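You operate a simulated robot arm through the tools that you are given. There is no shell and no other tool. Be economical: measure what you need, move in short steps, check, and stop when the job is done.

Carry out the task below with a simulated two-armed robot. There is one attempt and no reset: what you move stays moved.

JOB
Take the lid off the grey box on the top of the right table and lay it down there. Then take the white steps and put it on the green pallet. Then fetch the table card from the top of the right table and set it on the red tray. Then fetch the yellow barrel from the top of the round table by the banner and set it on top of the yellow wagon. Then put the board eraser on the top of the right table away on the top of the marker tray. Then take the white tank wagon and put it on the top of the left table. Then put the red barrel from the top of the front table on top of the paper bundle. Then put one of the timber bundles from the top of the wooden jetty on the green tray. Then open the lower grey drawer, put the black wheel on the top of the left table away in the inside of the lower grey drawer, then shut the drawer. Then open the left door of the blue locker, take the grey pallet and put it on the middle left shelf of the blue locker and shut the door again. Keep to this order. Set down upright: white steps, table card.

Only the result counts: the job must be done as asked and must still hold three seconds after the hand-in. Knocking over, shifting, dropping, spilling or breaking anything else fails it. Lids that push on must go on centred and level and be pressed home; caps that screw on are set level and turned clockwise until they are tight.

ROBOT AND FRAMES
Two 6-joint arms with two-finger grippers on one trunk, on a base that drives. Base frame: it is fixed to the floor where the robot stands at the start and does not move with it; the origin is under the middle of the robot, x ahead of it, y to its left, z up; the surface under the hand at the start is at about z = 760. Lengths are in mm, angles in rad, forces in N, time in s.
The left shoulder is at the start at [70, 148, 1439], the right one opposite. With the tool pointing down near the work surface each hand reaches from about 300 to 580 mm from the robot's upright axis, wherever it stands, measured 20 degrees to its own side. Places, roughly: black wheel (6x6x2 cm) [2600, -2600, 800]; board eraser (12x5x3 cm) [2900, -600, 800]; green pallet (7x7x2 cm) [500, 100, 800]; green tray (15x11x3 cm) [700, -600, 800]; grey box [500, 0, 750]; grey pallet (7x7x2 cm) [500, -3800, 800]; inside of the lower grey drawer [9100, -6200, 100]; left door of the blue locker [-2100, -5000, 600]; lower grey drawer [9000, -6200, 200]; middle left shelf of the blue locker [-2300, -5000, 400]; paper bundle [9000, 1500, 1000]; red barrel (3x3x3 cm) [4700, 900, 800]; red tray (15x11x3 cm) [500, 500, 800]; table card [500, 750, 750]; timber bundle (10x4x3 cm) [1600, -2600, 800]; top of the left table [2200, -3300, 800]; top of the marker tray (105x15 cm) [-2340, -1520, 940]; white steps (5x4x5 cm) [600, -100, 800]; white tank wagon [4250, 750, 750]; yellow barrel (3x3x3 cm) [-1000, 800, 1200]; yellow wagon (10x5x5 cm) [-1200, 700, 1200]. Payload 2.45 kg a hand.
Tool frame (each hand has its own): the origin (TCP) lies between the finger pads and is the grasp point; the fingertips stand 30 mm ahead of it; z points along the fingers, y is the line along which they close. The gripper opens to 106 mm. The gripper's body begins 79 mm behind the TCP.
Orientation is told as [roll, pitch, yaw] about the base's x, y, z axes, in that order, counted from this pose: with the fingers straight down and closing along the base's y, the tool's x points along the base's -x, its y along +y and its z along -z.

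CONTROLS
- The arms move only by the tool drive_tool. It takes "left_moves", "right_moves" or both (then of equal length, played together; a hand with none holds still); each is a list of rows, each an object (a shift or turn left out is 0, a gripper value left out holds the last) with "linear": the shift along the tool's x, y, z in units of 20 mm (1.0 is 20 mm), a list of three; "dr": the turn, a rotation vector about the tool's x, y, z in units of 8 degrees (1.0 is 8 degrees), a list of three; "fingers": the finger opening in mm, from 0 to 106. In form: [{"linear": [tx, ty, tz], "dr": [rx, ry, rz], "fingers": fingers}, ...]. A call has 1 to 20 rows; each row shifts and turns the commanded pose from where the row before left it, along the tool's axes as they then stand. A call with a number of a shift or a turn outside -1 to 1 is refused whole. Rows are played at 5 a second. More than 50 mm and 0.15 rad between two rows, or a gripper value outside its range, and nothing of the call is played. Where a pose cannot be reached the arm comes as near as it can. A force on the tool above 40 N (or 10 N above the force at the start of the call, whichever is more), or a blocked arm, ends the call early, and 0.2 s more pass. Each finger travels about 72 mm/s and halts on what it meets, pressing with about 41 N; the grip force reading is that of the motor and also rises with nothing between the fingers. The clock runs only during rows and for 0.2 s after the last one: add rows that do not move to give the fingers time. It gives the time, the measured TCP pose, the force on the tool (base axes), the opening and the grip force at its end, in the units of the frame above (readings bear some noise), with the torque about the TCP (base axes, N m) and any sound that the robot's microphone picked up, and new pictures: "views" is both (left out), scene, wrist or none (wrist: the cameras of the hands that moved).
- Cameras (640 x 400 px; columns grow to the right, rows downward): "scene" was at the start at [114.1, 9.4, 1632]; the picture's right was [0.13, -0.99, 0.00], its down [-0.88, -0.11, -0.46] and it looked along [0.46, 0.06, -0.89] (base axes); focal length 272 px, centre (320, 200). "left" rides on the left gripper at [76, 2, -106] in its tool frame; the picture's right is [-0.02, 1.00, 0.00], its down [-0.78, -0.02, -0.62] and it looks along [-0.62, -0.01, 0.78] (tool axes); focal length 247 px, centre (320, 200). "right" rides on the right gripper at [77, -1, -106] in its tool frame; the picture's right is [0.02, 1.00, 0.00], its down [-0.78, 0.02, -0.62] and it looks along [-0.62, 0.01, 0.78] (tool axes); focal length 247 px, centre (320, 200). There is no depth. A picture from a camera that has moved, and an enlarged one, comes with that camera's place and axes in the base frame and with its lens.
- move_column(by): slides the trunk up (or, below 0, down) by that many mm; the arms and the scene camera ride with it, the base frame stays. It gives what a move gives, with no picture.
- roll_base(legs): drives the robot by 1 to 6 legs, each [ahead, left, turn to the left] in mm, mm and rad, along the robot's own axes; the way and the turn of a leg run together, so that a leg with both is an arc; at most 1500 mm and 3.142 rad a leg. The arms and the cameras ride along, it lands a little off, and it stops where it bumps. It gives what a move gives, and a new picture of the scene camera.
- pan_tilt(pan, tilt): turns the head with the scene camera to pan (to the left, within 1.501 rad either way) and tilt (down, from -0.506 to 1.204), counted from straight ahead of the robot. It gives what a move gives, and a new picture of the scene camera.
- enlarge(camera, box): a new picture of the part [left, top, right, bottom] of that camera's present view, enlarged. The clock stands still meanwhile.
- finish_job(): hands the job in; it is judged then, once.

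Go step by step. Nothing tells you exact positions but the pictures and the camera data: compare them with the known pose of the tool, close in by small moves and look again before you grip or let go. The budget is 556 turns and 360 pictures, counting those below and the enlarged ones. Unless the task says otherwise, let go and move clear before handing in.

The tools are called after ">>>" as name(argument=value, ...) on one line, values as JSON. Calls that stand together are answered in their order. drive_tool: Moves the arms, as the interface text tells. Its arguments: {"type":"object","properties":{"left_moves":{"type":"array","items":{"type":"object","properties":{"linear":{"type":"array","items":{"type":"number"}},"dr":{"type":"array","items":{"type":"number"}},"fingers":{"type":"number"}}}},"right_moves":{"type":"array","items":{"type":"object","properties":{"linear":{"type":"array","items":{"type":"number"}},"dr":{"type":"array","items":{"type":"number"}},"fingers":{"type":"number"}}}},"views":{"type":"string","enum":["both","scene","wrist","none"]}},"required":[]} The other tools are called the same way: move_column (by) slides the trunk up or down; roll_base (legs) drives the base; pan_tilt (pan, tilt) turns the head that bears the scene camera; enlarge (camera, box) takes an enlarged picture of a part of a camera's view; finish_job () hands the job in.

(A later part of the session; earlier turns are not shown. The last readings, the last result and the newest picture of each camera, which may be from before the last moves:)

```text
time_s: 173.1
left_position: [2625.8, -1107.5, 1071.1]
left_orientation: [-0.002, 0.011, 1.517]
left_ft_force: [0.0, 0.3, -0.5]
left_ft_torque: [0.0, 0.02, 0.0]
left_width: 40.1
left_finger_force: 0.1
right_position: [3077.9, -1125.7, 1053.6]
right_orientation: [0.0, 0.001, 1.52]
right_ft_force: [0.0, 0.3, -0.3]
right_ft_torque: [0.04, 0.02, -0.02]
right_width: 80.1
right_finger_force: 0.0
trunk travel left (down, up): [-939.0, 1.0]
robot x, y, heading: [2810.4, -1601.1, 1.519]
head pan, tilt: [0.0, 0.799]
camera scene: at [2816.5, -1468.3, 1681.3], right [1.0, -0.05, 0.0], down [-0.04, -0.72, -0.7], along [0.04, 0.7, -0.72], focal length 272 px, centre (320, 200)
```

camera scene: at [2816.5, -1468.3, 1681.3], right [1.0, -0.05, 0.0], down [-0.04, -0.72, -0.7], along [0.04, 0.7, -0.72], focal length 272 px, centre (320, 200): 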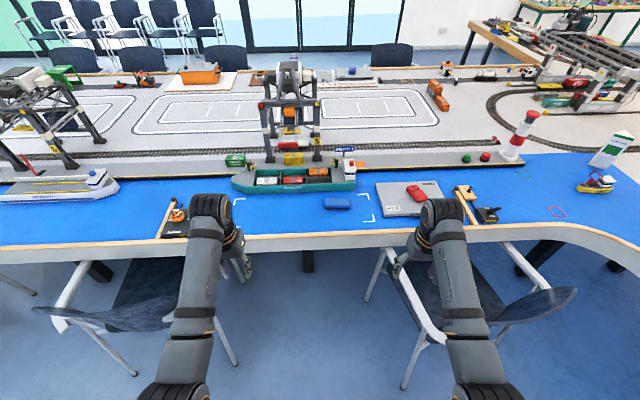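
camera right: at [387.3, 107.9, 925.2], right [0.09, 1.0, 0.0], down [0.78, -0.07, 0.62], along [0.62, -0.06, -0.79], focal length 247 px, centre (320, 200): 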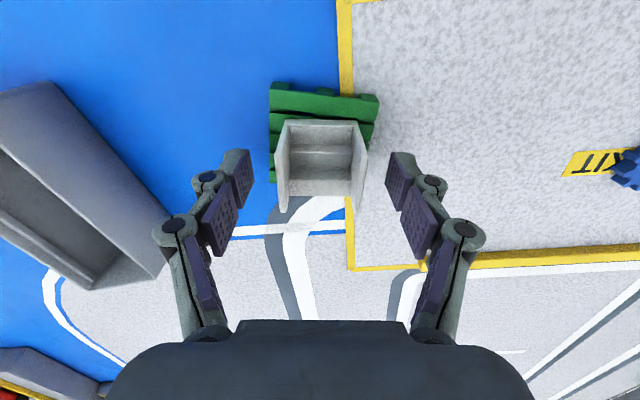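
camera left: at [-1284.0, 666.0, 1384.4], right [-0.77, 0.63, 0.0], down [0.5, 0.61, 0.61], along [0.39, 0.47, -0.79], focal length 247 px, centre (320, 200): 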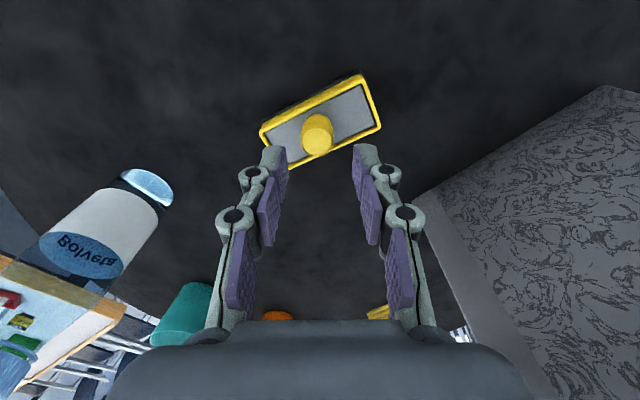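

>>> roll_base(legs=[[200, 10, 0.05], [165, 0, 0]])

>>> move_column(by=-200)

>>> drive_tool(right_moves=[{"linear": [-0.3, 0.3, 0]}, {"linear": [-0.3, 0.3, 0]}, {"linear": [-0.3, 0.3, 0]}, {"linear": [-0.3, 0.3, 0]}, {}])

```text
time_s: 175.7
left_position: [2593.5, -762.6, 1072.6]
left_orientation: [0.0, 0.008, 1.57]
left_ft_force: [-1.0, -0.6, 0.0]
left_ft_torque: [-0.02, -0.01, 0.01]
left_width: 39.9
left_finger_force: 0.1
right_position: [3047.1, -756.5, 1054.7]
right_orientation: [-0.001, 0.0, 1.578]
right_ft_force: [-0.7, -0.6, 0.0]
right_ft_torque: [0.04, 0.01, -0.01]
right_width: 80.1
right_finger_force: 0.0
trunk travel left (down, up): [-939.0, 1.0]
robot x, y, heading: [2804.5, -1241.5, 1.569]
head pan, tilt: [0.0, 0.799]
camera scene: at [2805.2, -1113.8, 1681.7], right [1.0, 0.0, 0.0], down [0.0, -0.72, -0.7], along [0.0, 0.7, -0.72], focal length 272 px, centre (320, 200)
```

scene: 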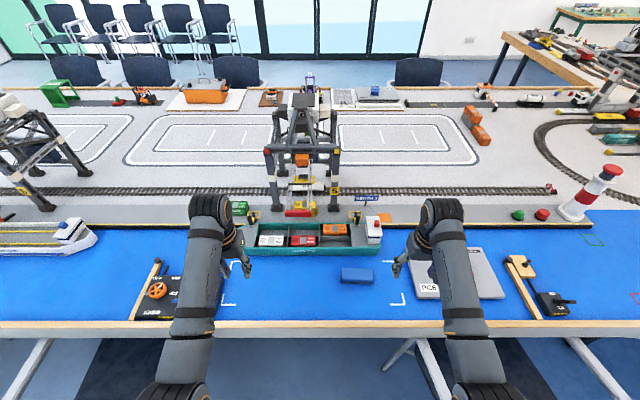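

```text
time_s: 177.9
left_position: [2593.9, -760.7, 871.7]
left_orientation: [-0.004, 0.01, 1.571]
left_ft_force: [0.3, -0.8, -0.1]
left_ft_torque: [-0.01, 0.02, 0.02]
left_width: 39.7
left_finger_force: 0.1
right_position: [3047.8, -753.6, 852.7]
right_orientation: [0.0, 0.002, 1.576]
right_ft_force: [-0.3, 0.1, -0.7]
right_ft_torque: [-0.01, -0.01, -0.01]
right_width: 79.9
right_finger_force: 0.1
trunk travel left (down, up): [-739.0, 201.0]
robot x, y, heading: [2804.4, -1241.2, 1.573]
head pan, tilt: [0.0, 0.799]
```

```text
time_s: 179.1
left_position: [2593.5, -761.5, 871.5]
left_orientation: [-0.004, 0.011, 1.57]
left_ft_force: [-0.3, -0.3, -0.3]
left_ft_torque: [-0.01, 0.05, 0.0]
left_width: 40.0
left_finger_force: 0.1
right_position: [3023.8, -730.4, 853.8]
right_orientation: [0.0, 0.001, 1.575]
right_ft_force: [0.6, -0.1, 0.2]
right_ft_torque: [0.0, 0.0, 0.0]
right_width: 79.9
right_finger_force: 0.0
trunk travel left (down, up): [-739.0, 201.0]
robot x, y, heading: [2806.0, -1237.0, 1.573]
head pan, tilt: [0.0, 0.799]
camera scene: at [2805.4, -1110.0, 1481.3], right [1.0, 0.0, 0.0], down [0.0, -0.72, -0.7], along [0.0, 0.7, -0.72], focal length 272 px, centre (320, 200)
camera right: at [3026.1, -805.9, 960.0], right [-1.0, -0.03, 0.0], down [-0.02, 0.78, 0.62], along [-0.02, 0.62, -0.78], focal length 247 px, centre (320, 200)
```

scene: 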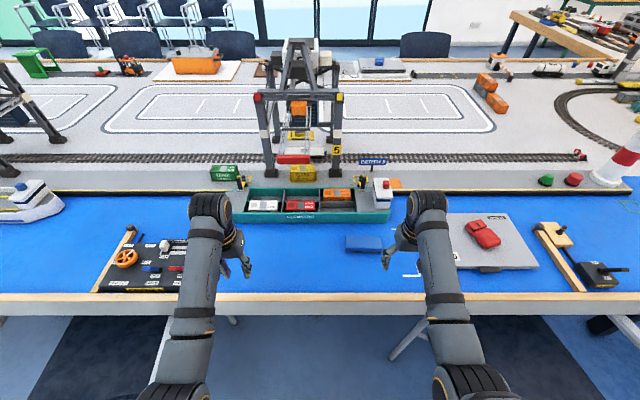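
right: 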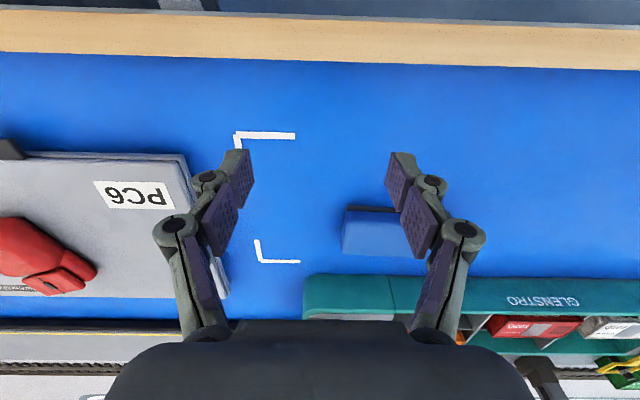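

The eraser is at about [2945, -614], lying along x, so the fingers must close along y. I rotate the right gripper by 90°.

>>> drive_tool(right_moves=[{"linear": [0, 0, -0.5], "dr": [0, 0, -1]}, {"dr": [0, 0, -1]}, {"dr": [0, 0, -1]}, {"dr": [0, 0, -1]}, {"dr": [0, 0, -1]}, {"dr": [0, 0, -1]}, {"dr": [0, 0, -1]}, {"dr": [0, 0, -1]}, {"dr": [0, 0, -1]}, {"dr": [0, 0, -1]}, {"dr": [0, 0, -1]}, {"dr": [0, 0, -0.25]}, {}], views="wrist")

```text
time_s: 181.9
left_position: [2594.1, -760.0, 871.8]
left_orientation: [-0.003, 0.011, 1.571]
left_ft_force: [-0.3, -0.4, 0.8]
left_ft_torque: [0.03, 0.0, -0.02]
left_width: 40.1
left_finger_force: 0.1
right_position: [3024.5, -730.1, 862.2]
right_orientation: [0.002, 0.0, -3.134]
right_ft_force: [-0.3, 1.1, 0.4]
right_ft_torque: [0.01, -0.01, 0.06]
right_width: 80.3
right_finger_force: 0.0
trunk travel left (down, up): [-739.0, 201.0]
robot x, y, heading: [2802.8, -1242.0, 1.57]
head pan, tilt: [0.0, 0.799]
camera right: at [3100.3, -726.8, 969.6], right [0.03, -1.0, 0.0], down [-0.78, -0.02, 0.62], along [-0.62, -0.02, -0.78], focal length 247 px, centre (320, 200)
```

right: 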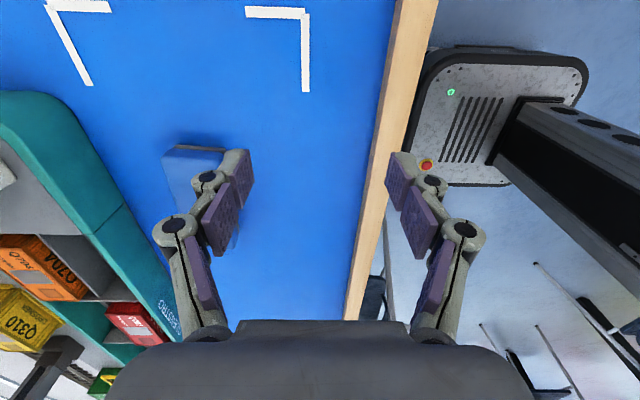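

>>> drive_tool(right_moves=[{"linear": [-0.4, -0.58, 0]}, {"linear": [-0.4, -0.58, 0]}, {"linear": [-0.4, -0.58, 0]}, {"linear": [-0.4, -0.58, 0]}, {"linear": [-0.4, -0.58, 0]}, {"linear": [-0.4, -0.58, 0]}, {"linear": [-0.4, -0.58, 0]}, {"linear": [-0.4, -0.58, 0]}, {"linear": [-0.4, -0.58, 0]}, {"linear": [-0.4, -0.58, 0]}, {}], views="wrist")

```text
time_s: 184.3
left_position: [2594.3, -760.5, 872.5]
left_orientation: [-0.004, 0.009, 1.57]
left_ft_force: [-0.4, -0.3, -0.3]
left_ft_torque: [0.02, 0.04, -0.03]
left_width: 39.9
left_finger_force: 0.1
right_position: [2943.7, -612.6, 862.8]
right_orientation: [0.001, -0.001, -3.136]
right_ft_force: [0.5, -0.5, -0.3]
right_ft_torque: [0.01, -0.01, -0.02]
right_width: 79.9
right_finger_force: 0.1
trunk travel left (down, up): [-739.0, 201.0]
robot x, y, heading: [2804.2, -1240.2, 1.571]
head pan, tilt: [0.0, 0.799]
camera right: at [3019.7, -611.3, 968.5], right [0.03, -1.0, 0.0], down [-0.78, -0.02, 0.62], along [-0.62, -0.02, -0.78], focal length 247 px, centre (320, 200)
```

right: 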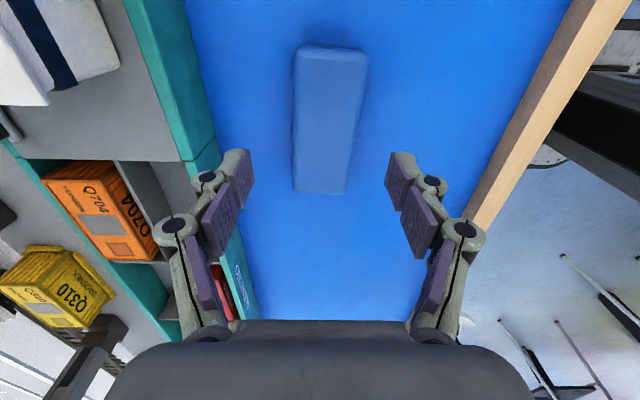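

>>> drive_tool(right_moves=[{"linear": [-0.1, 0.27, 0.5], "fingers": 70}, {"linear": [0, 0, 0.7]}, {"linear": [0, 0, 0.7]}, {"linear": [0, 0, 0.7]}, {"linear": [0, 0, 0.5]}, {}], views="wrist")

```text
time_s: 185.7
left_position: [2593.7, -759.8, 871.7]
left_orientation: [-0.003, 0.011, 1.571]
left_ft_force: [0.0, 0.2, -0.4]
left_ft_torque: [-0.04, -0.04, 0.05]
left_width: 39.9
left_finger_force: 0.0
right_position: [2943.0, -618.6, 800.3]
right_orientation: [0.003, -0.002, -3.137]
right_ft_force: [-0.2, 0.0, -0.5]
right_ft_torque: [0.01, 0.05, 0.01]
right_width: 70.0
right_finger_force: 0.1
trunk travel left (down, up): [-739.0, 201.0]
robot x, y, heading: [2802.1, -1241.9, 1.573]
head pan, tilt: [0.0, 0.799]
camera right: at [3018.1, -615.6, 907.3], right [0.03, -1.0, 0.0], down [-0.78, -0.02, 0.62], along [-0.62, -0.02, -0.78], focal length 247 px, centre (320, 200)
```

right: 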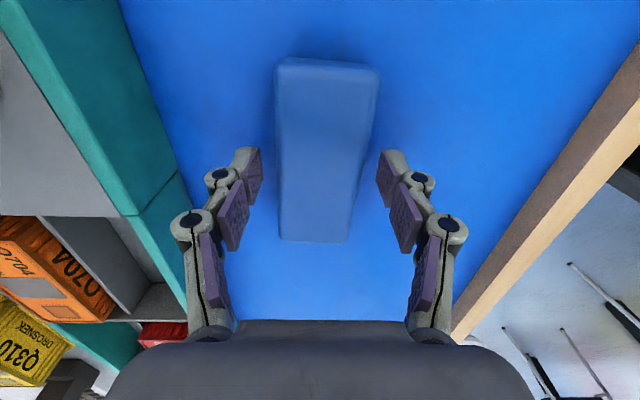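

Centred over the eraser; I go the last few millimetres down and grip.

>>> drive_tool(right_moves=[{"linear": [0, 0, 0.3]}, {}, {"fingers": 40}, {}, {}, {}, {"linear": [0, 0, -0.4]}, {"linear": [0, 0.2, -0.6]}, {"linear": [0, 0.3, -0.8]}, {"linear": [0, 0.3, -0.8]}, {}], views="wrist")

```text
time_s: 188.1
left_position: [2593.7, -759.1, 870.0]
left_orientation: [-0.004, 0.011, 1.571]
left_ft_force: [0.6, 0.3, -0.2]
left_ft_torque: [0.02, -0.01, -0.03]
left_width: 40.0
left_finger_force: 0.0
right_position: [2941.9, -634.5, 847.7]
right_orientation: [0.003, 0.0, -3.136]
right_ft_force: [-0.1, 0.2, -1.0]
right_ft_torque: [0.01, -0.05, -0.01]
right_width: 48.9
right_finger_force: 40.3
trunk travel left (down, up): [-739.0, 201.0]
robot x, y, heading: [2800.5, -1245.0, 1.572]
head pan, tilt: [0.0, 0.799]
camera right: at [3018.3, -631.7, 953.4], right [0.03, -1.0, 0.0], down [-0.78, -0.02, 0.62], along [-0.62, -0.02, -0.78], focal length 247 px, centre (320, 200)
```

right: 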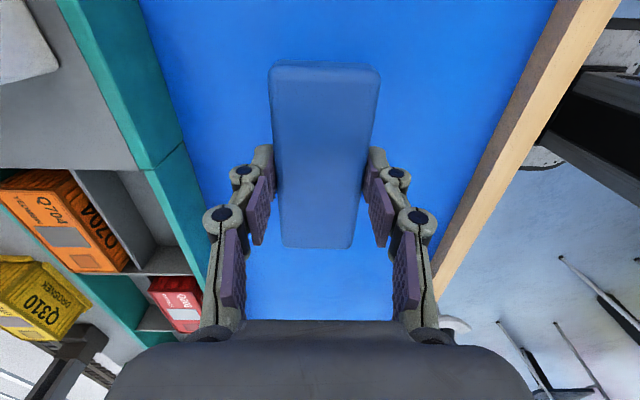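

Eraser held. I retract it, raise the trunk, back out and turn toward the whiteboard.

>>> drive_tool(right_moves=[{"linear": [0, 0.7, -0.5]}, {"linear": [0, 0.7, -0.5]}, {"linear": [0, 0.7, -0.3]}, {"linear": [0, 0.7, 0]}, {"linear": [0, 0.7, 0]}, {"linear": [0.3, 0.7, 0]}, {"linear": [0.3, 0.7, 0]}, {"linear": [0.3, 0.7, 0]}, {"linear": [0.3, 0.4, 0]}, {}], views="none")

>>> move_column(by=180)

>>> roll_base(legs=[[-350, 0, 0], [0, 0, 1.57]])

```text
time_s: 190.3
left_position: [2592.8, -759.2, 871.0]
left_orientation: [-0.004, 0.011, 1.57]
left_ft_force: [0.8, -0.3, 0.4]
left_ft_torque: [0.03, 0.02, 0.0]
left_width: 40.3
left_finger_force: 0.1
right_position: [2965.1, -754.7, 871.9]
right_orientation: [0.004, 0.0, -3.138]
right_ft_force: [-0.9, -0.5, -0.5]
right_ft_torque: [-0.01, 0.0, 0.0]
right_width: 48.8
right_finger_force: 41.2
trunk travel left (down, up): [-739.0, 201.0]
robot x, y, heading: [2802.2, -1244.2, 1.57]
head pan, tilt: [0.0, 0.799]
```

```text
time_s: 192.3
left_position: [2593.8, -760.1, 1051.2]
left_orientation: [-0.005, 0.01, 1.57]
left_ft_force: [0.2, 0.7, -0.1]
left_ft_torque: [0.0, 0.02, 0.0]
left_width: 39.8
left_finger_force: 0.0
right_position: [2965.3, -753.5, 1052.2]
right_orientation: [0.002, 0.001, -3.135]
right_ft_force: [-0.1, -0.4, -0.3]
right_ft_torque: [0.01, -0.03, -0.03]
right_width: 49.0
right_finger_force: 41.4
trunk travel left (down, up): [-919.0, 21.0]
robot x, y, heading: [2808.1, -1239.0, 1.574]
head pan, tilt: [0.0, 0.799]
```

```text
time_s: 198.4
left_position: [2330.3, -1815.6, 1050.9]
left_orientation: [-0.003, 0.01, -3.114]
left_ft_force: [0.4, -0.2, 0.7]
left_ft_torque: [0.01, 0.01, -0.07]
left_width: 40.1
left_finger_force: 0.1
right_position: [2314.1, -1443.5, 1051.9]
right_orientation: [0.001, 0.0, -1.537]
right_ft_force: [0.2, -0.3, -1.0]
right_ft_torque: [-0.02, 0.0, -0.03]
right_width: 48.8
right_finger_force: 41.2
trunk travel left (down, up): [-919.0, 21.0]
robot x, y, heading: [2808.7, -1591.5, -3.112]
head pan, tilt: [0.0, 0.799]
camera scene: at [2676.2, -1594.0, 1661.3], right [-0.03, 1.0, 0.0], down [0.72, 0.02, -0.7], along [-0.7, -0.02, -0.72], focal length 272 px, centre (320, 200)
```

scene: 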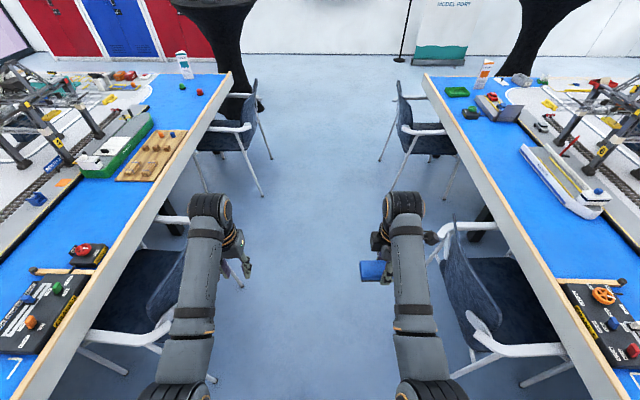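

>>> roll_base(legs=[[1450, 0, -0.03], [1450, 0, 0], [1100, 0, 0]])

>>> pan_tilt(pan=0, tilt=0.6)

```text
time_s: 217.7
left_position: [-1677.7, -1958.0, 1051.4]
left_orientation: [-0.004, 0.01, -3.079]
left_ft_force: [-0.1, 0.3, -0.4]
left_ft_torque: [0.02, 0.0, 0.01]
left_width: 39.8
left_finger_force: 0.0
right_position: [-1707.1, -1586.7, 1053.4]
right_orientation: [0.001, 0.002, -1.503]
right_ft_force: [-0.8, 0.1, -0.9]
right_ft_torque: [-0.03, 0.03, 0.0]
right_width: 49.2
right_finger_force: 40.9
trunk travel left (down, up): [-919.0, 21.0]
robot x, y, heading: [-1208.3, -1718.3, -3.082]
head pan, tilt: [0.0, 0.799]
camera scene: at [-1340.1, -1724.4, 1661.4], right [-0.06, 1.0, 0.0], down [0.72, 0.04, -0.7], along [-0.7, -0.04, -0.72], focal length 272 px, centre (320, 200)
```

scene: 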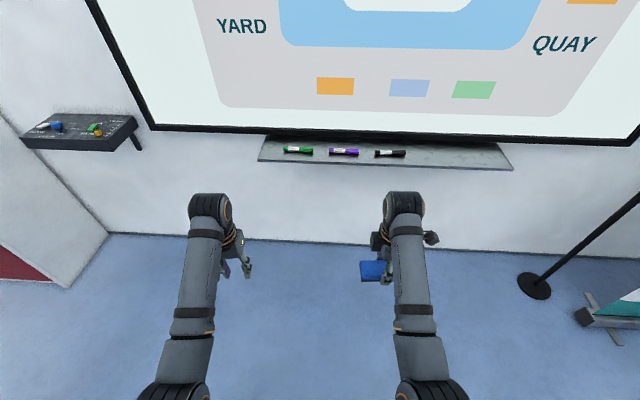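

```text
time_s: 218.4
left_position: [-1679.6, -1958.8, 1051.2]
left_orientation: [-0.006, 0.011, -3.078]
left_ft_force: [-0.4, 0.2, -0.1]
left_ft_torque: [0.0, -0.03, -0.03]
left_width: 39.9
left_finger_force: 0.1
right_position: [-1707.9, -1586.0, 1053.7]
right_orientation: [0.004, 0.0, -1.502]
right_ft_force: [0.9, 0.4, -0.7]
right_ft_torque: [0.03, -0.02, -0.01]
right_width: 49.1
right_finger_force: 41.2
trunk travel left (down, up): [-919.0, 21.0]
robot x, y, heading: [-1213.1, -1717.5, -3.081]
head pan, tilt: [0.0, 0.6]
camera scene: at [-1348.8, -1725.0, 1678.1], right [-0.06, 1.0, 0.0], down [0.56, 0.04, -0.82], along [-0.82, -0.05, -0.57], focal length 272 px, centre (320, 200)
```

scene: 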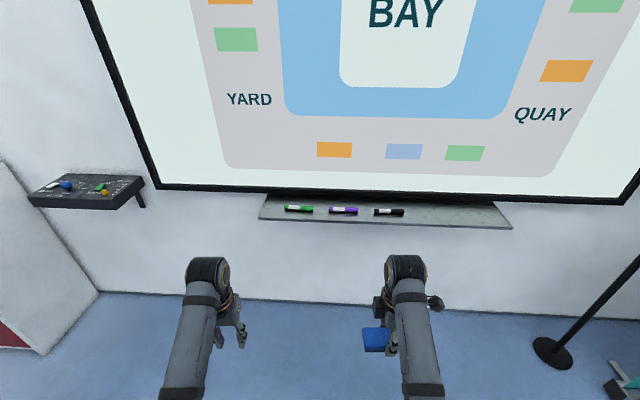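

The marker tray's front edge is at x≈-2245, y from -2038 to -987; the free part is right of the markers (y > -1390). I approach there.

>>> roll_base(legs=[[0, 0, -0.06], [380, -420, 0]])

```text
time_s: 222.2
left_position: [-2079.9, -1514.0, 1052.0]
left_orientation: [-0.004, 0.01, -3.125]
left_ft_force: [-0.2, -0.1, 0.6]
left_ft_torque: [0.0, 0.03, -0.01]
left_width: 39.7
left_finger_force: 0.1
right_position: [-2089.2, -1140.8, 1053.2]
right_orientation: [0.0, 0.005, -1.551]
right_ft_force: [-0.3, -0.1, -0.5]
right_ft_torque: [-0.02, 0.0, -0.02]
right_width: 49.0
right_finger_force: 40.5
trunk travel left (down, up): [-919.0, 21.0]
robot x, y, heading: [-1601.1, -1290.5, -3.124]
head pan, tilt: [0.0, 0.6]
camera scene: at [-1737.5, -1296.5, 1678.3], right [-0.01, 1.0, 0.0], down [0.56, 0.01, -0.83], along [-0.83, -0.01, -0.56], focal length 272 px, centre (320, 200)
```

scene: 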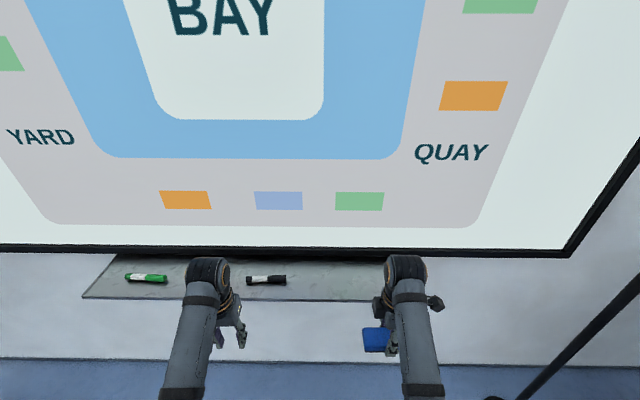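

>>> drive_tool(left_moves=[{"linear": [0.8, 0, 0.5]}, {"linear": [0.8, 0, 0.5]}, {"linear": [0.8, 0, 0.5]}, {"linear": [0.8, 0, 0.5]}, {"linear": [0.8, 0, 0.5]}, {"linear": [0.8, 0, 0.5]}, {}], views="none")

>>> roll_base(legs=[[150, 20, -0.017]])

>>> enlarge(camera="right", box=[0, 0, 640, 400])

```text
time_s: 223.8
left_position: [-1982.9, -1509.8, 993.0]
left_orientation: [-0.003, 0.011, -3.126]
left_ft_force: [-0.2, 0.6, -0.2]
left_ft_torque: [0.01, 0.01, -0.04]
left_width: 39.7
left_finger_force: 0.1
right_position: [-2090.6, -1140.0, 1053.5]
right_orientation: [0.002, -0.001, -1.55]
right_ft_force: [-0.7, 0.3, -0.7]
right_ft_torque: [0.01, -0.01, -0.03]
right_width: 49.1
right_finger_force: 40.7
trunk travel left (down, up): [-919.0, 21.0]
robot x, y, heading: [-1603.2, -1295.8, -3.132]
head pan, tilt: [0.0, 0.6]
```

```text
time_s: 225.2
left_position: [-2137.4, -1523.8, 993.6]
left_orientation: [-0.003, 0.007, 3.139]
left_ft_force: [-0.2, -0.3, -0.2]
left_ft_torque: [0.01, 0.01, 0.0]
left_width: 39.9
left_finger_force: 0.0
right_position: [-2239.4, -1152.5, 1053.4]
right_orientation: [0.0, -0.001, -1.569]
right_ft_force: [1.0, -0.1, -1.1]
right_ft_torque: [0.01, 0.02, 0.0]
right_width: 48.9
right_finger_force: 40.9
trunk travel left (down, up): [-919.0, 21.0]
robot x, y, heading: [-1755.2, -1315.5, 3.136]
head pan, tilt: [0.0, 0.6]
camera scene: at [-1888.5, -1313.5, 1678.5], right [0.0, 1.0, 0.0], down [0.56, 0.0, -0.83], along [-0.83, 0.0, -0.56], focal length 272 px, centre (320, 200)
```

scene: 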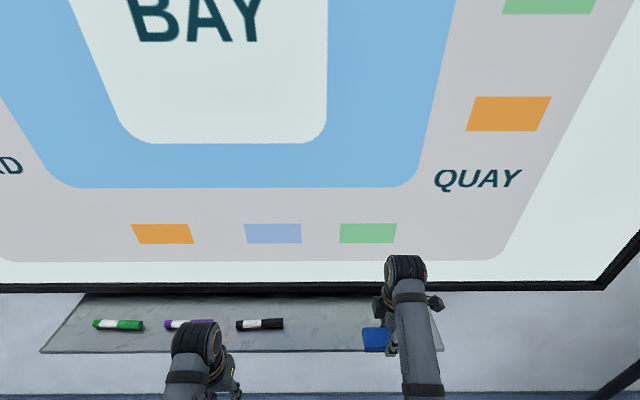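

```text
1.00 times, centred on (320, 200) of right (not enlarged: the box is as wide or as high as the picture)
camera zoom: at [-2241.2, -1075.2, 1160.8], right [1.0, 0.02, 0.0], down [0.02, -0.78, 0.62], along [0.01, -0.62, -0.78], focal length 247 px, centre (320, 200)
```

zoom: 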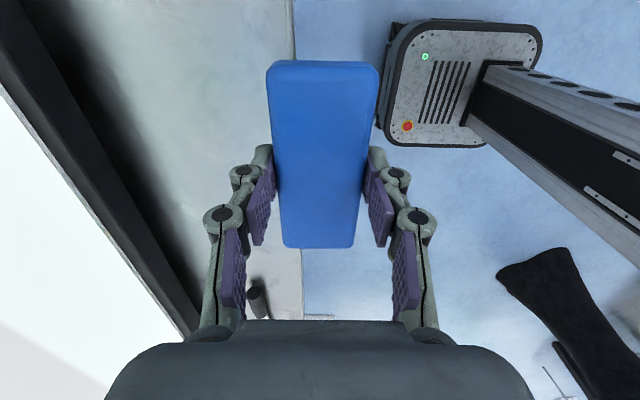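

>>> drive_tool(right_moves=[{"linear": [0, -0.6, 0]}, {"linear": [0, -0.6, 0]}, {"linear": [0, -0.6, 0]}, {"linear": [0, -0.6, 0]}, {"linear": [0, -0.55, 0]}, {"linear": [0, 0, 0.7]}, {"linear": [0, 0, 0.7]}, {"linear": [0, 0, 0.7]}, {"linear": [0, 0, 0.6]}, {}], views="wrist")

```text
time_s: 227.3
left_position: [-2140.1, -1523.7, 992.6]
left_orientation: [-0.005, 0.009, 3.139]
left_ft_force: [-0.3, -0.4, 0.5]
left_ft_torque: [-0.01, -0.02, 0.01]
left_width: 40.0
left_finger_force: 0.1
right_position: [-2301.3, -1151.2, 997.8]
right_orientation: [0.003, 0.002, -1.569]
right_ft_force: [0.4, -0.3, -1.4]
right_ft_torque: [0.0, -0.01, 0.01]
right_width: 49.1
right_finger_force: 41.0
trunk travel left (down, up): [-919.0, 21.0]
robot x, y, heading: [-1757.1, -1316.4, 3.142]
head pan, tilt: [0.0, 0.6]
camera right: at [-2303.4, -1075.6, 1104.2], right [1.0, 0.02, 0.0], down [0.02, -0.78, 0.62], along [0.02, -0.62, -0.78], focal length 247 px, centre (320, 200)
```

right: 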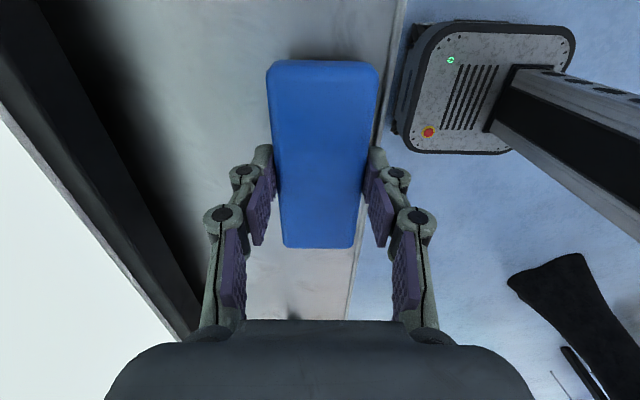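

>>> drive_tool(right_moves=[{"linear": [0, -0.1, 0.25]}, {"linear": [0, 0, 0.2]}, {"linear": [0, 0, 0.15]}, {"linear": [0, 0, 0.15]}, {"linear": [0, 0, 0.15]}, {"linear": [0, 0, 0.15]}, {"linear": [0, 0, 0.15]}, {}], views="none")

```text
time_s: 229.2
left_position: [-2137.5, -1525.0, 993.6]
left_orientation: [-0.004, 0.009, 3.138]
left_ft_force: [0.6, -0.7, -0.2]
left_ft_torque: [0.0, -0.01, 0.01]
left_width: 40.1
left_finger_force: 0.1
right_position: [-2301.5, -1153.5, 977.5]
right_orientation: [-0.009, 0.002, -1.569]
right_ft_force: [-8.9, 3.0, 34.4]
right_ft_torque: [0.05, 0.32, -0.02]
right_width: 49.2
right_finger_force: 41.4
trunk travel left (down, up): [-919.0, 21.0]
robot x, y, heading: [-1755.7, -1312.3, 3.137]
head pan, tilt: [0.0, 0.6]
```

Contact. I ease off, open, and rise.

>>> drive_tool(right_moves=[{"linear": [0, 0, -0.12]}, {}, {"fingers": 66}, {}, {}, {"linear": [0, 0, -0.5]}, {"linear": [0, 0, -0.8]}, {"linear": [0, 0.4, -0.8]}, {"linear": [0, 0.6, -0.6]}, {"linear": [0, 0.8, 0]}, {"linear": [0, 0.8, 0]}, {}], views="wrist")

```text
time_s: 231.8
left_position: [-2140.7, -1525.7, 992.1]
left_orientation: [-0.006, 0.009, 3.138]
left_ft_force: [0.3, 0.1, 0.5]
left_ft_torque: [-0.03, -0.03, 0.0]
left_width: 40.2
left_finger_force: 0.0
right_position: [-2251.8, -1152.0, 1031.3]
right_orientation: [0.004, 0.002, -1.57]
right_ft_force: [0.1, 0.1, 0.9]
right_ft_torque: [0.02, -0.01, -0.03]
right_width: 66.0
right_finger_force: 0.1
trunk travel left (down, up): [-919.0, 21.0]
robot x, y, heading: [-1753.2, -1319.2, 3.141]
head pan, tilt: [0.0, 0.6]
camera right: at [-2253.2, -1075.9, 1138.1], right [1.0, 0.02, 0.0], down [0.02, -0.78, 0.62], along [0.02, -0.62, -0.78], focal length 247 px, centre (320, 200)
```

right: 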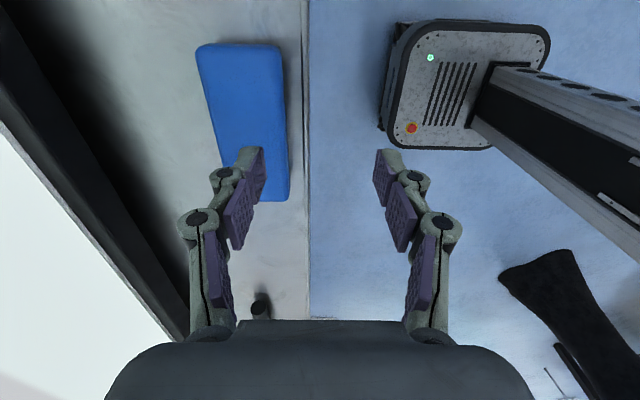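

Eraser is on the tray. Next the white tank wagon near [4250, 750]; I back off, restore the right wrist, and drive around the near end of the right table to its far side.

>>> drive_tool(right_moves=[{"linear": [0, 0.8, 0], "dr": [0, 0, 1]}, {"dr": [0, 0, 1]}, {"dr": [0, 0, 1]}, {"dr": [0, 0, 1]}, {"dr": [0, 0, 1]}, {"dr": [0, 0, 1]}, {"dr": [0, 0, 1]}, {"dr": [0, 0, 1]}, {"dr": [0, 0, 1]}, {"dr": [0, 0, 1]}, {"dr": [0, 0, 1]}, {"dr": [0, 0, 0.25]}, {}], views="none")

>>> roll_base(legs=[[-400, 0, 0], [0, 0, -1.571], [0, -1220, 0]])

```text
time_s: 234.6
left_position: [-2139.6, -1523.5, 993.5]
left_orientation: [-0.003, 0.01, 3.14]
left_ft_force: [0.0, -0.2, -0.7]
left_ft_torque: [0.01, 0.02, -0.04]
left_width: 39.8
left_finger_force: 0.0
right_position: [-2233.6, -1151.5, 1031.1]
right_orientation: [-0.001, 0.003, -3.142]
right_ft_force: [0.2, -0.6, -0.5]
right_ft_torque: [0.01, 0.0, -0.01]
right_width: 66.1
right_finger_force: 0.1
trunk travel left (down, up): [-919.0, 21.0]
robot x, y, heading: [-1755.2, -1315.0, 3.135]
head pan, tilt: [0.0, 0.6]
```

```text
time_s: 246.8
left_position: [-307.6, -958.5, 992.6]
left_orientation: [-0.004, 0.01, 1.547]
left_ft_force: [-0.6, -0.9, 0.6]
left_ft_torque: [-0.03, -0.01, -0.03]
left_width: 40.1
left_finger_force: 0.0
right_position: [66.9, -871.7, 1031.8]
right_orientation: [0.001, 0.002, 1.554]
right_ft_force: [-0.1, -0.6, 0.2]
right_ft_torque: [0.02, -0.01, 0.0]
right_width: 66.0
right_finger_force: 0.1
trunk travel left (down, up): [-919.0, 21.0]
robot x, y, heading: [-107.7, -1350.9, 1.552]
head pan, tilt: [0.0, 0.6]
camera scene: at [-102.9, -1208.5, 1678.2], right [1.0, -0.02, 0.0], down [-0.01, -0.56, -0.82], along [0.02, 0.82, -0.57], focal length 272 px, centre (320, 200)
```

scene: 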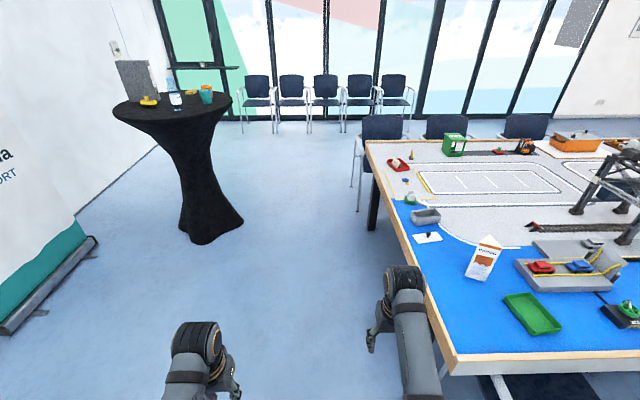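

>>> roll_base(legs=[[1450, 70, 0.019], [1450, 0, 0], [250, 0, 0], [0, 0, -1.571]])

>>> pan_tilt(pan=0, tilt=0.35)

```text
time_s: 266.0
left_position: [86.3, 2020.8, 991.3]
left_orientation: [-0.003, 0.011, 0.06]
left_ft_force: [-0.3, -0.8, 0.3]
left_ft_torque: [0.02, 0.0, 0.03]
left_width: 40.0
left_finger_force: 0.1
right_position: [206.2, 1653.5, 1033.0]
right_orientation: [0.001, 0.001, 0.066]
right_ft_force: [-0.4, -0.6, 0.3]
right_ft_torque: [0.01, 0.03, 0.01]
right_width: 66.0
right_finger_force: 0.0
trunk travel left (down, up): [-919.0, 21.0]
robot x, y, heading: [-286.1, 1787.8, 0.06]
head pan, tilt: [0.0, 0.6]
camera scene: at [-144.5, 1797.1, 1678.2], right [0.06, -1.0, 0.0], down [-0.56, -0.03, -0.82], along [0.82, 0.05, -0.57], focal length 272 px, centre (320, 200)
```

scene: 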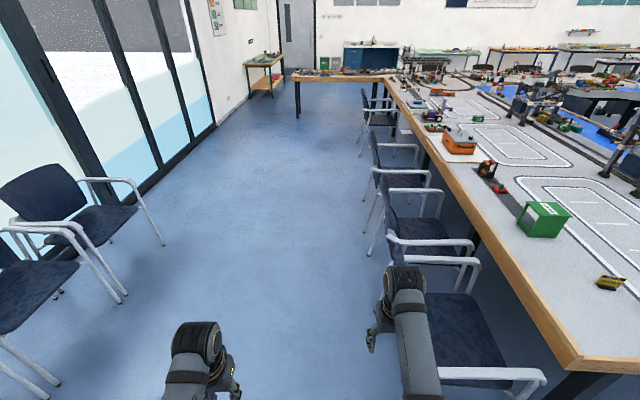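

```text
time_s: 266.8
left_position: [87.2, 2021.3, 992.7]
left_orientation: [-0.003, 0.01, 0.064]
left_ft_force: [-0.1, 0.3, 0.7]
left_ft_torque: [-0.02, 0.01, 0.0]
left_width: 39.9
left_finger_force: 0.1
right_position: [205.8, 1653.7, 1031.6]
right_orientation: [0.001, 0.002, 0.067]
right_ft_force: [0.0, 1.1, -0.5]
right_ft_torque: [0.02, 0.02, -0.01]
right_width: 65.9
right_finger_force: 0.1
trunk travel left (down, up): [-919.0, 21.0]
robot x, y, heading: [-284.0, 1787.3, 0.065]
head pan, tilt: [0.0, 0.351]
camera scene: at [-139.7, 1797.0, 1700.9], right [0.06, -1.0, 0.0], down [-0.34, -0.02, -0.94], along [0.94, 0.06, -0.34], focal length 272 px, centre (320, 200)
```

scene: 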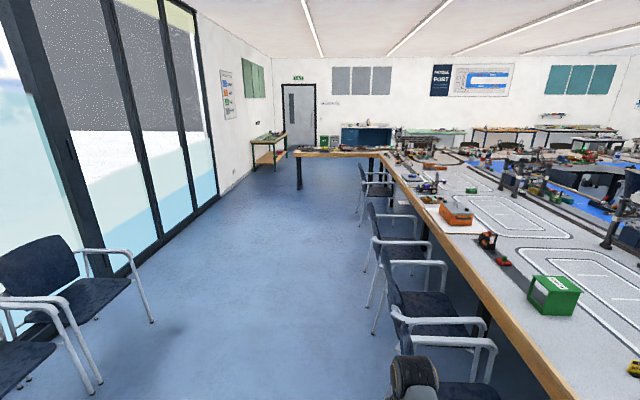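

>>> roll_base(legs=[[1450, 0, -0.06], [1450, 50, 0]])

>>> pan_tilt(pan=-0.4, tilt=0.45)

```text
time_s: 280.6
left_position: [2971.0, 1958.8, 992.1]
left_orientation: [-0.005, 0.011, -0.06]
left_ft_force: [-0.3, 1.1, -0.9]
left_ft_torque: [0.04, 0.0, 0.01]
left_width: 40.1
left_finger_force: 0.1
right_position: [3045.1, 1581.0, 1031.0]
right_orientation: [-0.001, 0.002, -0.055]
right_ft_force: [0.5, 0.7, 1.2]
right_ft_torque: [0.01, 0.0, 0.02]
right_width: 66.0
right_finger_force: 0.0
trunk travel left (down, up): [-919.0, 21.0]
robot x, y, heading: [2574.5, 1772.9, -0.056]
head pan, tilt: [0.0, 0.351]
camera scene: at [2719.1, 1764.6, 1701.0], right [-0.06, -1.0, 0.0], down [-0.34, 0.02, -0.94], along [0.94, -0.06, -0.34], focal length 272 px, centre (320, 200)
```

scene: 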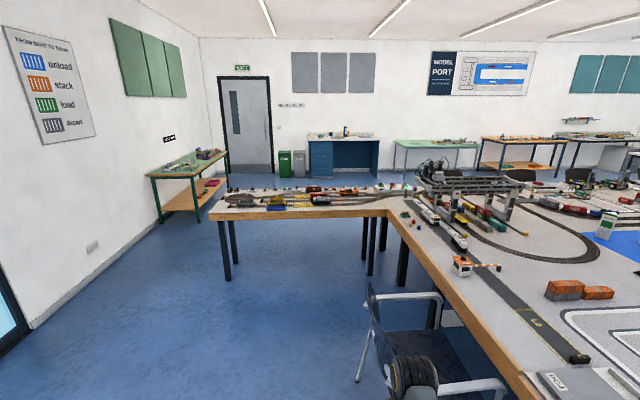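

```text
time_s: 281.5
left_position: [2972.9, 1959.4, 993.2]
left_orientation: [-0.006, 0.01, -0.058]
left_ft_force: [0.4, 0.4, -0.6]
left_ft_torque: [0.0, 0.0, 0.0]
left_width: 39.9
left_finger_force: 0.2
right_position: [3046.1, 1582.2, 1030.2]
right_orientation: [0.0, 0.0, -0.055]
right_ft_force: [-0.2, 0.5, 0.5]
right_ft_torque: [0.01, 0.02, -0.07]
right_width: 65.9
right_finger_force: 0.0
trunk travel left (down, up): [-919.0, 21.0]
robot x, y, heading: [2577.2, 1774.6, -0.058]
head pan, tilt: [-0.4, 0.45]
camera scene: at [2709.5, 1729.5, 1691.7], right [-0.44, -0.9, 0.0], down [-0.39, 0.19, -0.9], along [0.81, -0.4, -0.44], focal length 272 px, centre (320, 200)
```

scene: 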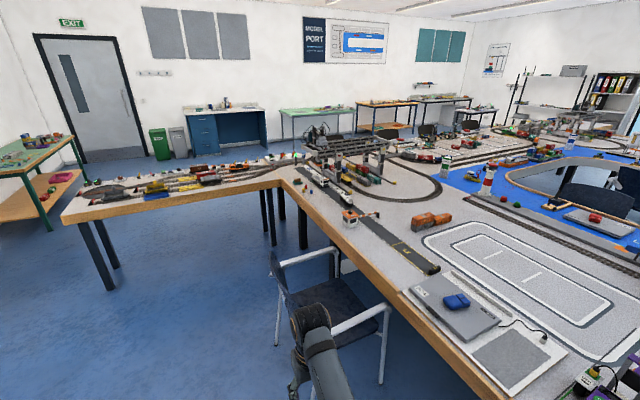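

>>> enlarge(camera="scene", box=[280, 130, 440, 230])

>>> enlarge(camera="scene", box=[60, 140, 300, 290])

```text
4.00 times, centred on (360, 180) of scene
camera zoom: at [2709.5, 1729.5, 1691.7], right [-0.44, -0.9, 0.0], down [-0.39, 0.19, -0.9], along [0.81, -0.4, -0.44], focal length 1090 px, centre (160, 280)
```

zoom: 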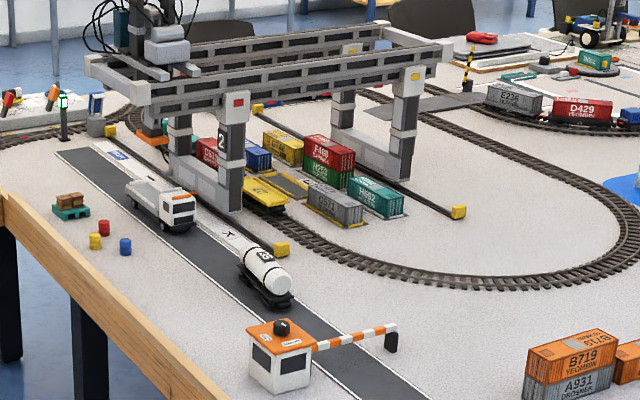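

```text
2.67 times, centred on (180, 215) of scene
camera zoom: at [2709.5, 1729.5, 1691.7], right [-0.44, -0.9, 0.0], down [-0.39, 0.19, -0.9], along [0.81, -0.4, -0.44], focal length 726 px, centre (693, 160)
```

zoom: 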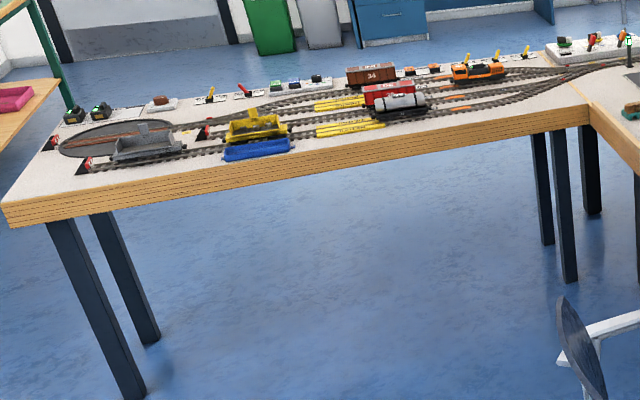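

Tank wagon located on the road at about [4328, 704], red barrel about [4685, 887]. I drive into the nook beside the table and face it, rotating the right wrist on the way.

>>> roll_base(legs=[[1000, 100, 0], [850, 60, 0], [0, 0, -1.513]])

>>> drive_tool(right_moves=[{"dr": [0, 0, -1]}, {"dr": [0, 0, -1]}, {"dr": [0, 0, -1]}, {"dr": [0, 0, -1]}, {"dr": [0, 0, -1]}, {"dr": [0, 0, -1]}, {"dr": [0, 0, -1]}, {"dr": [0, 0, -1]}, {"dr": [0, 0, -1]}, {"dr": [0, 0, -1]}, {"dr": [0, 0, -1]}, {"dr": [0, 0, -0.25]}, {}], views="none")

>>> pan_tilt(pan=0, tilt=0.8)

```text
time_s: 294.3
left_position: [4618.6, 1481.2, 992.9]
left_orientation: [-0.003, 0.011, -1.52]
left_ft_force: [-0.1, 0.3, 0.3]
left_ft_torque: [-0.02, 0.0, 0.01]
left_width: 40.0
left_finger_force: 0.1
right_position: [4251.6, 1367.8, 1031.3]
right_orientation: [0.0, 0.002, -1.514]
right_ft_force: [0.6, -0.2, 0.3]
right_ft_torque: [-0.01, -0.01, 0.0]
right_width: 66.0
right_finger_force: 0.0
trunk travel left (down, up): [-919.0, 21.0]
robot x, y, heading: [4391.1, 1852.4, -1.523]
head pan, tilt: [-0.4, 0.45]
camera scene: at [4361.0, 1720.2, 1691.7], right [-0.94, 0.34, 0.0], down [0.15, 0.41, -0.9], along [-0.31, -0.85, -0.44], focal length 272 px, centre (320, 200)
```

scene: 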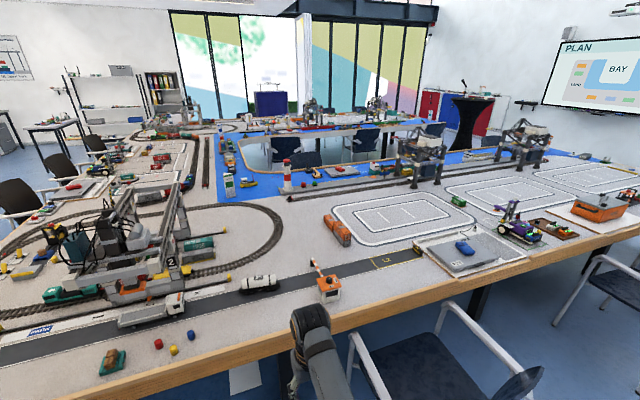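

```text
time_s: 297.1
left_position: [4618.5, 1482.1, 992.6]
left_orientation: [-0.002, 0.01, -1.52]
left_ft_force: [-0.3, -0.1, 1.1]
left_ft_torque: [0.0, -0.02, -0.01]
left_width: 40.2
left_finger_force: 0.0
right_position: [4252.9, 1368.7, 1032.5]
right_orientation: [0.001, 0.0, 0.057]
right_ft_force: [0.2, 0.9, 0.4]
right_ft_torque: [0.02, -0.02, 0.05]
right_width: 66.2
right_finger_force: 0.0
trunk travel left (down, up): [-919.0, 21.0]
robot x, y, heading: [4389.0, 1854.7, -1.522]
head pan, tilt: [-0.4, 0.45]
```

```text
time_s: 297.9
left_position: [4618.4, 1481.4, 992.9]
left_orientation: [-0.003, 0.009, -1.521]
left_ft_force: [0.0, -0.7, -0.4]
left_ft_torque: [-0.01, 0.03, 0.02]
left_width: 40.1
left_finger_force: 0.0
right_position: [4252.5, 1368.5, 1032.1]
right_orientation: [0.003, 0.0, 0.056]
right_ft_force: [-0.3, -0.6, -0.3]
right_ft_torque: [0.02, 0.0, -0.02]
right_width: 65.9
right_finger_force: 0.1
trunk travel left (down, up): [-919.0, 21.0]
robot x, y, heading: [4389.8, 1857.0, -1.522]
head pan, tilt: [0.0, 0.799]
camera scene: at [4396.2, 1726.0, 1661.4], right [-1.0, -0.05, 0.0], down [-0.04, 0.72, -0.7], along [0.03, -0.7, -0.72], focal length 272 px, centre (320, 200)
```

scene: 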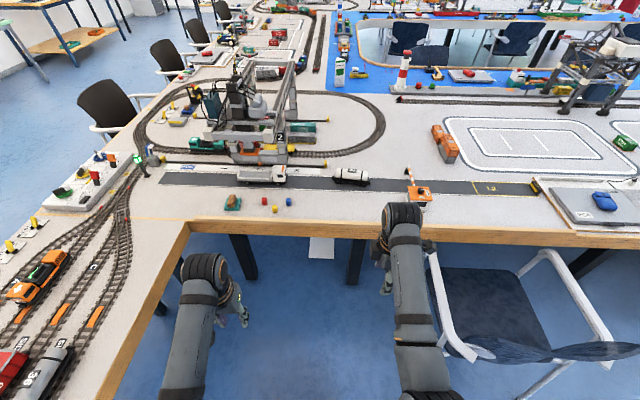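

>>> roll_base(legs=[[400, 40, -0.049], [215, 0, 0]])

>>> move_column(by=-100)

>>> drive_tool(right_moves=[{"linear": [0, 0, 0.3]}, {}])

```text
time_s: 301.6
left_position: [4643.0, 884.3, 992.6]
left_orientation: [-0.003, 0.029, -1.577]
left_ft_force: [0.4, -0.5, -0.2]
left_ft_torque: [0.01, 0.02, -0.01]
left_width: 40.0
left_finger_force: 0.1
right_position: [4269.7, 784.9, 1031.1]
right_orientation: [0.001, -0.002, -0.001]
right_ft_force: [0.1, 0.5, -0.2]
right_ft_torque: [-0.04, 0.02, 0.01]
right_width: 65.9
right_finger_force: 0.1
trunk travel left (down, up): [-919.0, 21.0]
robot x, y, heading: [4435.1, 1267.7, -1.58]
head pan, tilt: [0.0, 0.799]
stopped in leg 2: the force on the tool passed its limit at 128 N (the readings are from after the stop); the commanded pose is now the measured one
camera scene: at [4435.2, 1134.3, 1661.2], right [-1.0, 0.01, 0.0], down [0.01, 0.72, -0.7], along [0.0, -0.7, -0.72], focal length 272 px, centre (320, 200)
```

scene: 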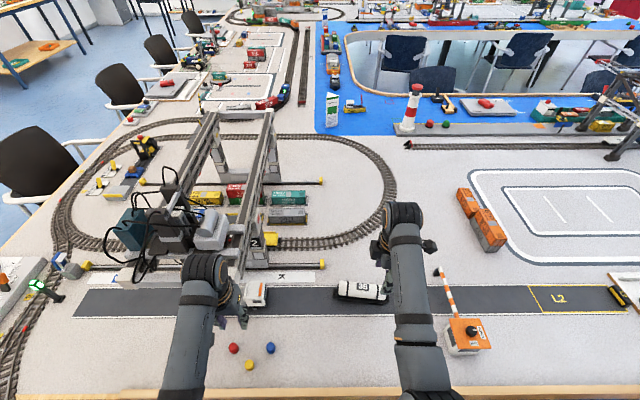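

```text
time_s: 303.0
left_position: [4642.6, 883.6, 892.0]
left_orientation: [-0.004, 0.028, -1.577]
left_ft_force: [0.1, 0.8, -0.1]
left_ft_torque: [-0.03, -0.01, 0.02]
left_width: 39.6
left_finger_force: 0.0
right_position: [4271.0, 785.6, 931.6]
right_orientation: [0.002, 0.0, -0.003]
right_ft_force: [-0.6, 0.0, 0.1]
right_ft_torque: [0.01, 0.03, -0.01]
right_width: 65.9
right_finger_force: 0.0
trunk travel left (down, up): [-819.0, 121.0]
robot x, y, heading: [4435.2, 1266.1, -1.58]
head pan, tilt: [0.0, 0.799]
```

```text
time_s: 303.6
left_position: [4643.7, 885.5, 891.8]
left_orientation: [-0.004, 0.029, -1.575]
left_ft_force: [0.3, 0.4, 0.1]
left_ft_torque: [0.02, 0.0, 0.0]
left_width: 40.0
left_finger_force: 0.0
right_position: [4270.4, 785.7, 924.8]
right_orientation: [0.001, -0.002, -0.002]
right_ft_force: [-0.2, -0.6, 0.2]
right_ft_torque: [-0.01, 0.06, -0.03]
right_width: 65.6
right_finger_force: 0.0
trunk travel left (down, up): [-819.0, 121.0]
robot x, y, heading: [4435.3, 1265.5, -1.575]
head pan, tilt: [0.0, 0.799]
camera scene: at [4435.4, 1134.9, 1561.3], right [-1.0, 0.01, 0.0], down [0.01, 0.72, -0.7], along [0.0, -0.7, -0.72], focal length 272 px, centre (320, 200)
camera right: at [4193.2, 784.2, 1033.0], right [-0.02, 1.0, 0.0], down [0.78, 0.01, 0.62], along [0.62, 0.01, -0.78], focal length 247 px, centre (320, 200)
```

scene: 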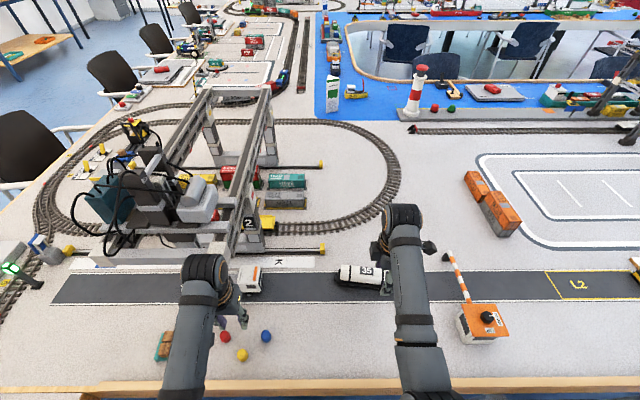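
right: 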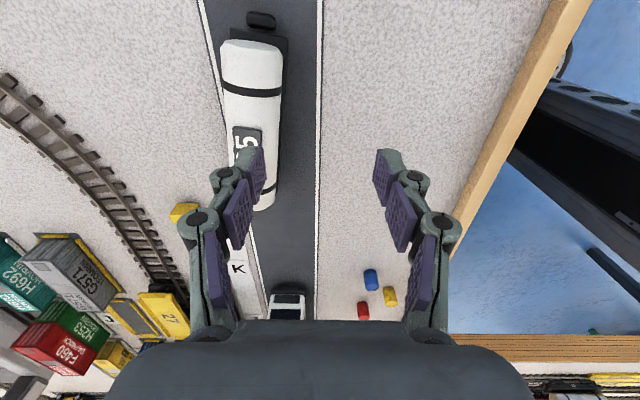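

Something stopped the left hand (probably near the gantry crane). I pull the left hand back toward the robot and check the crane.

>>> drive_tool(left_moves=[{"linear": [0.5, 0, 0]}, {"linear": [0.8, 0, 0]}, {"linear": [0.8, 0, 0]}, {"linear": [0.8, 0, 0]}, {}], views="wrist")

>>> enlarge(camera="scene", box=[20, 70, 340, 270])

```text
time_s: 304.8
left_position: [4642.1, 942.5, 896.2]
left_orientation: [-0.004, 0.031, -1.575]
left_ft_force: [1.0, -0.5, 0.4]
left_ft_torque: [0.0, 0.05, -0.02]
left_width: 40.1
left_finger_force: 0.0
right_position: [4269.5, 785.1, 927.0]
right_orientation: [0.002, 0.001, 0.0]
right_ft_force: [0.2, 0.4, 0.4]
right_ft_torque: [0.03, -0.01, 0.02]
right_width: 65.9
right_finger_force: 0.1
trunk travel left (down, up): [-819.0, 121.0]
robot x, y, heading: [4438.7, 1265.0, -1.573]
head pan, tilt: [0.0, 0.799]
camera left: at [4644.2, 1015.1, 1003.4], right [1.0, -0.03, 0.0], down [-0.02, -0.8, 0.6], along [-0.02, -0.6, -0.8], focal length 247 px, centre (320, 200)
```

left: 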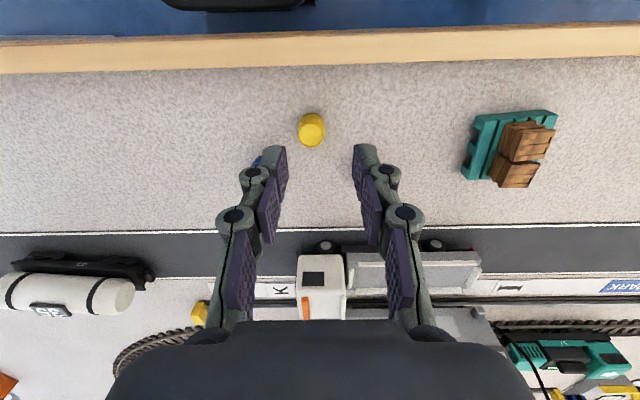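

```text
2.00 times, centred on (180, 170) of scene
camera zoom: at [4435.4, 1134.3, 1561.3], right [-1.0, 0.01, 0.0], down [0.01, 0.72, -0.7], along [0.0, -0.7, -0.72], focal length 545 px, centre (600, 260)
```

zoom: 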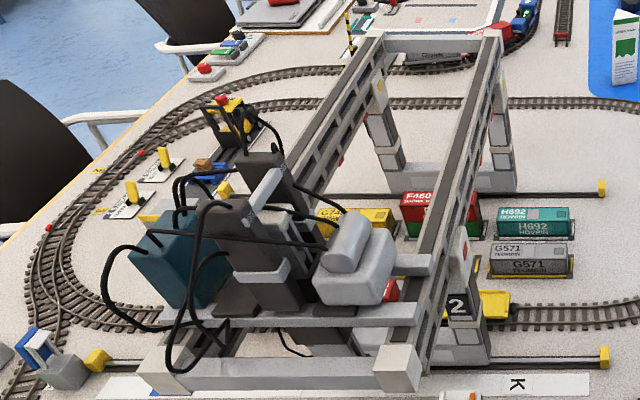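

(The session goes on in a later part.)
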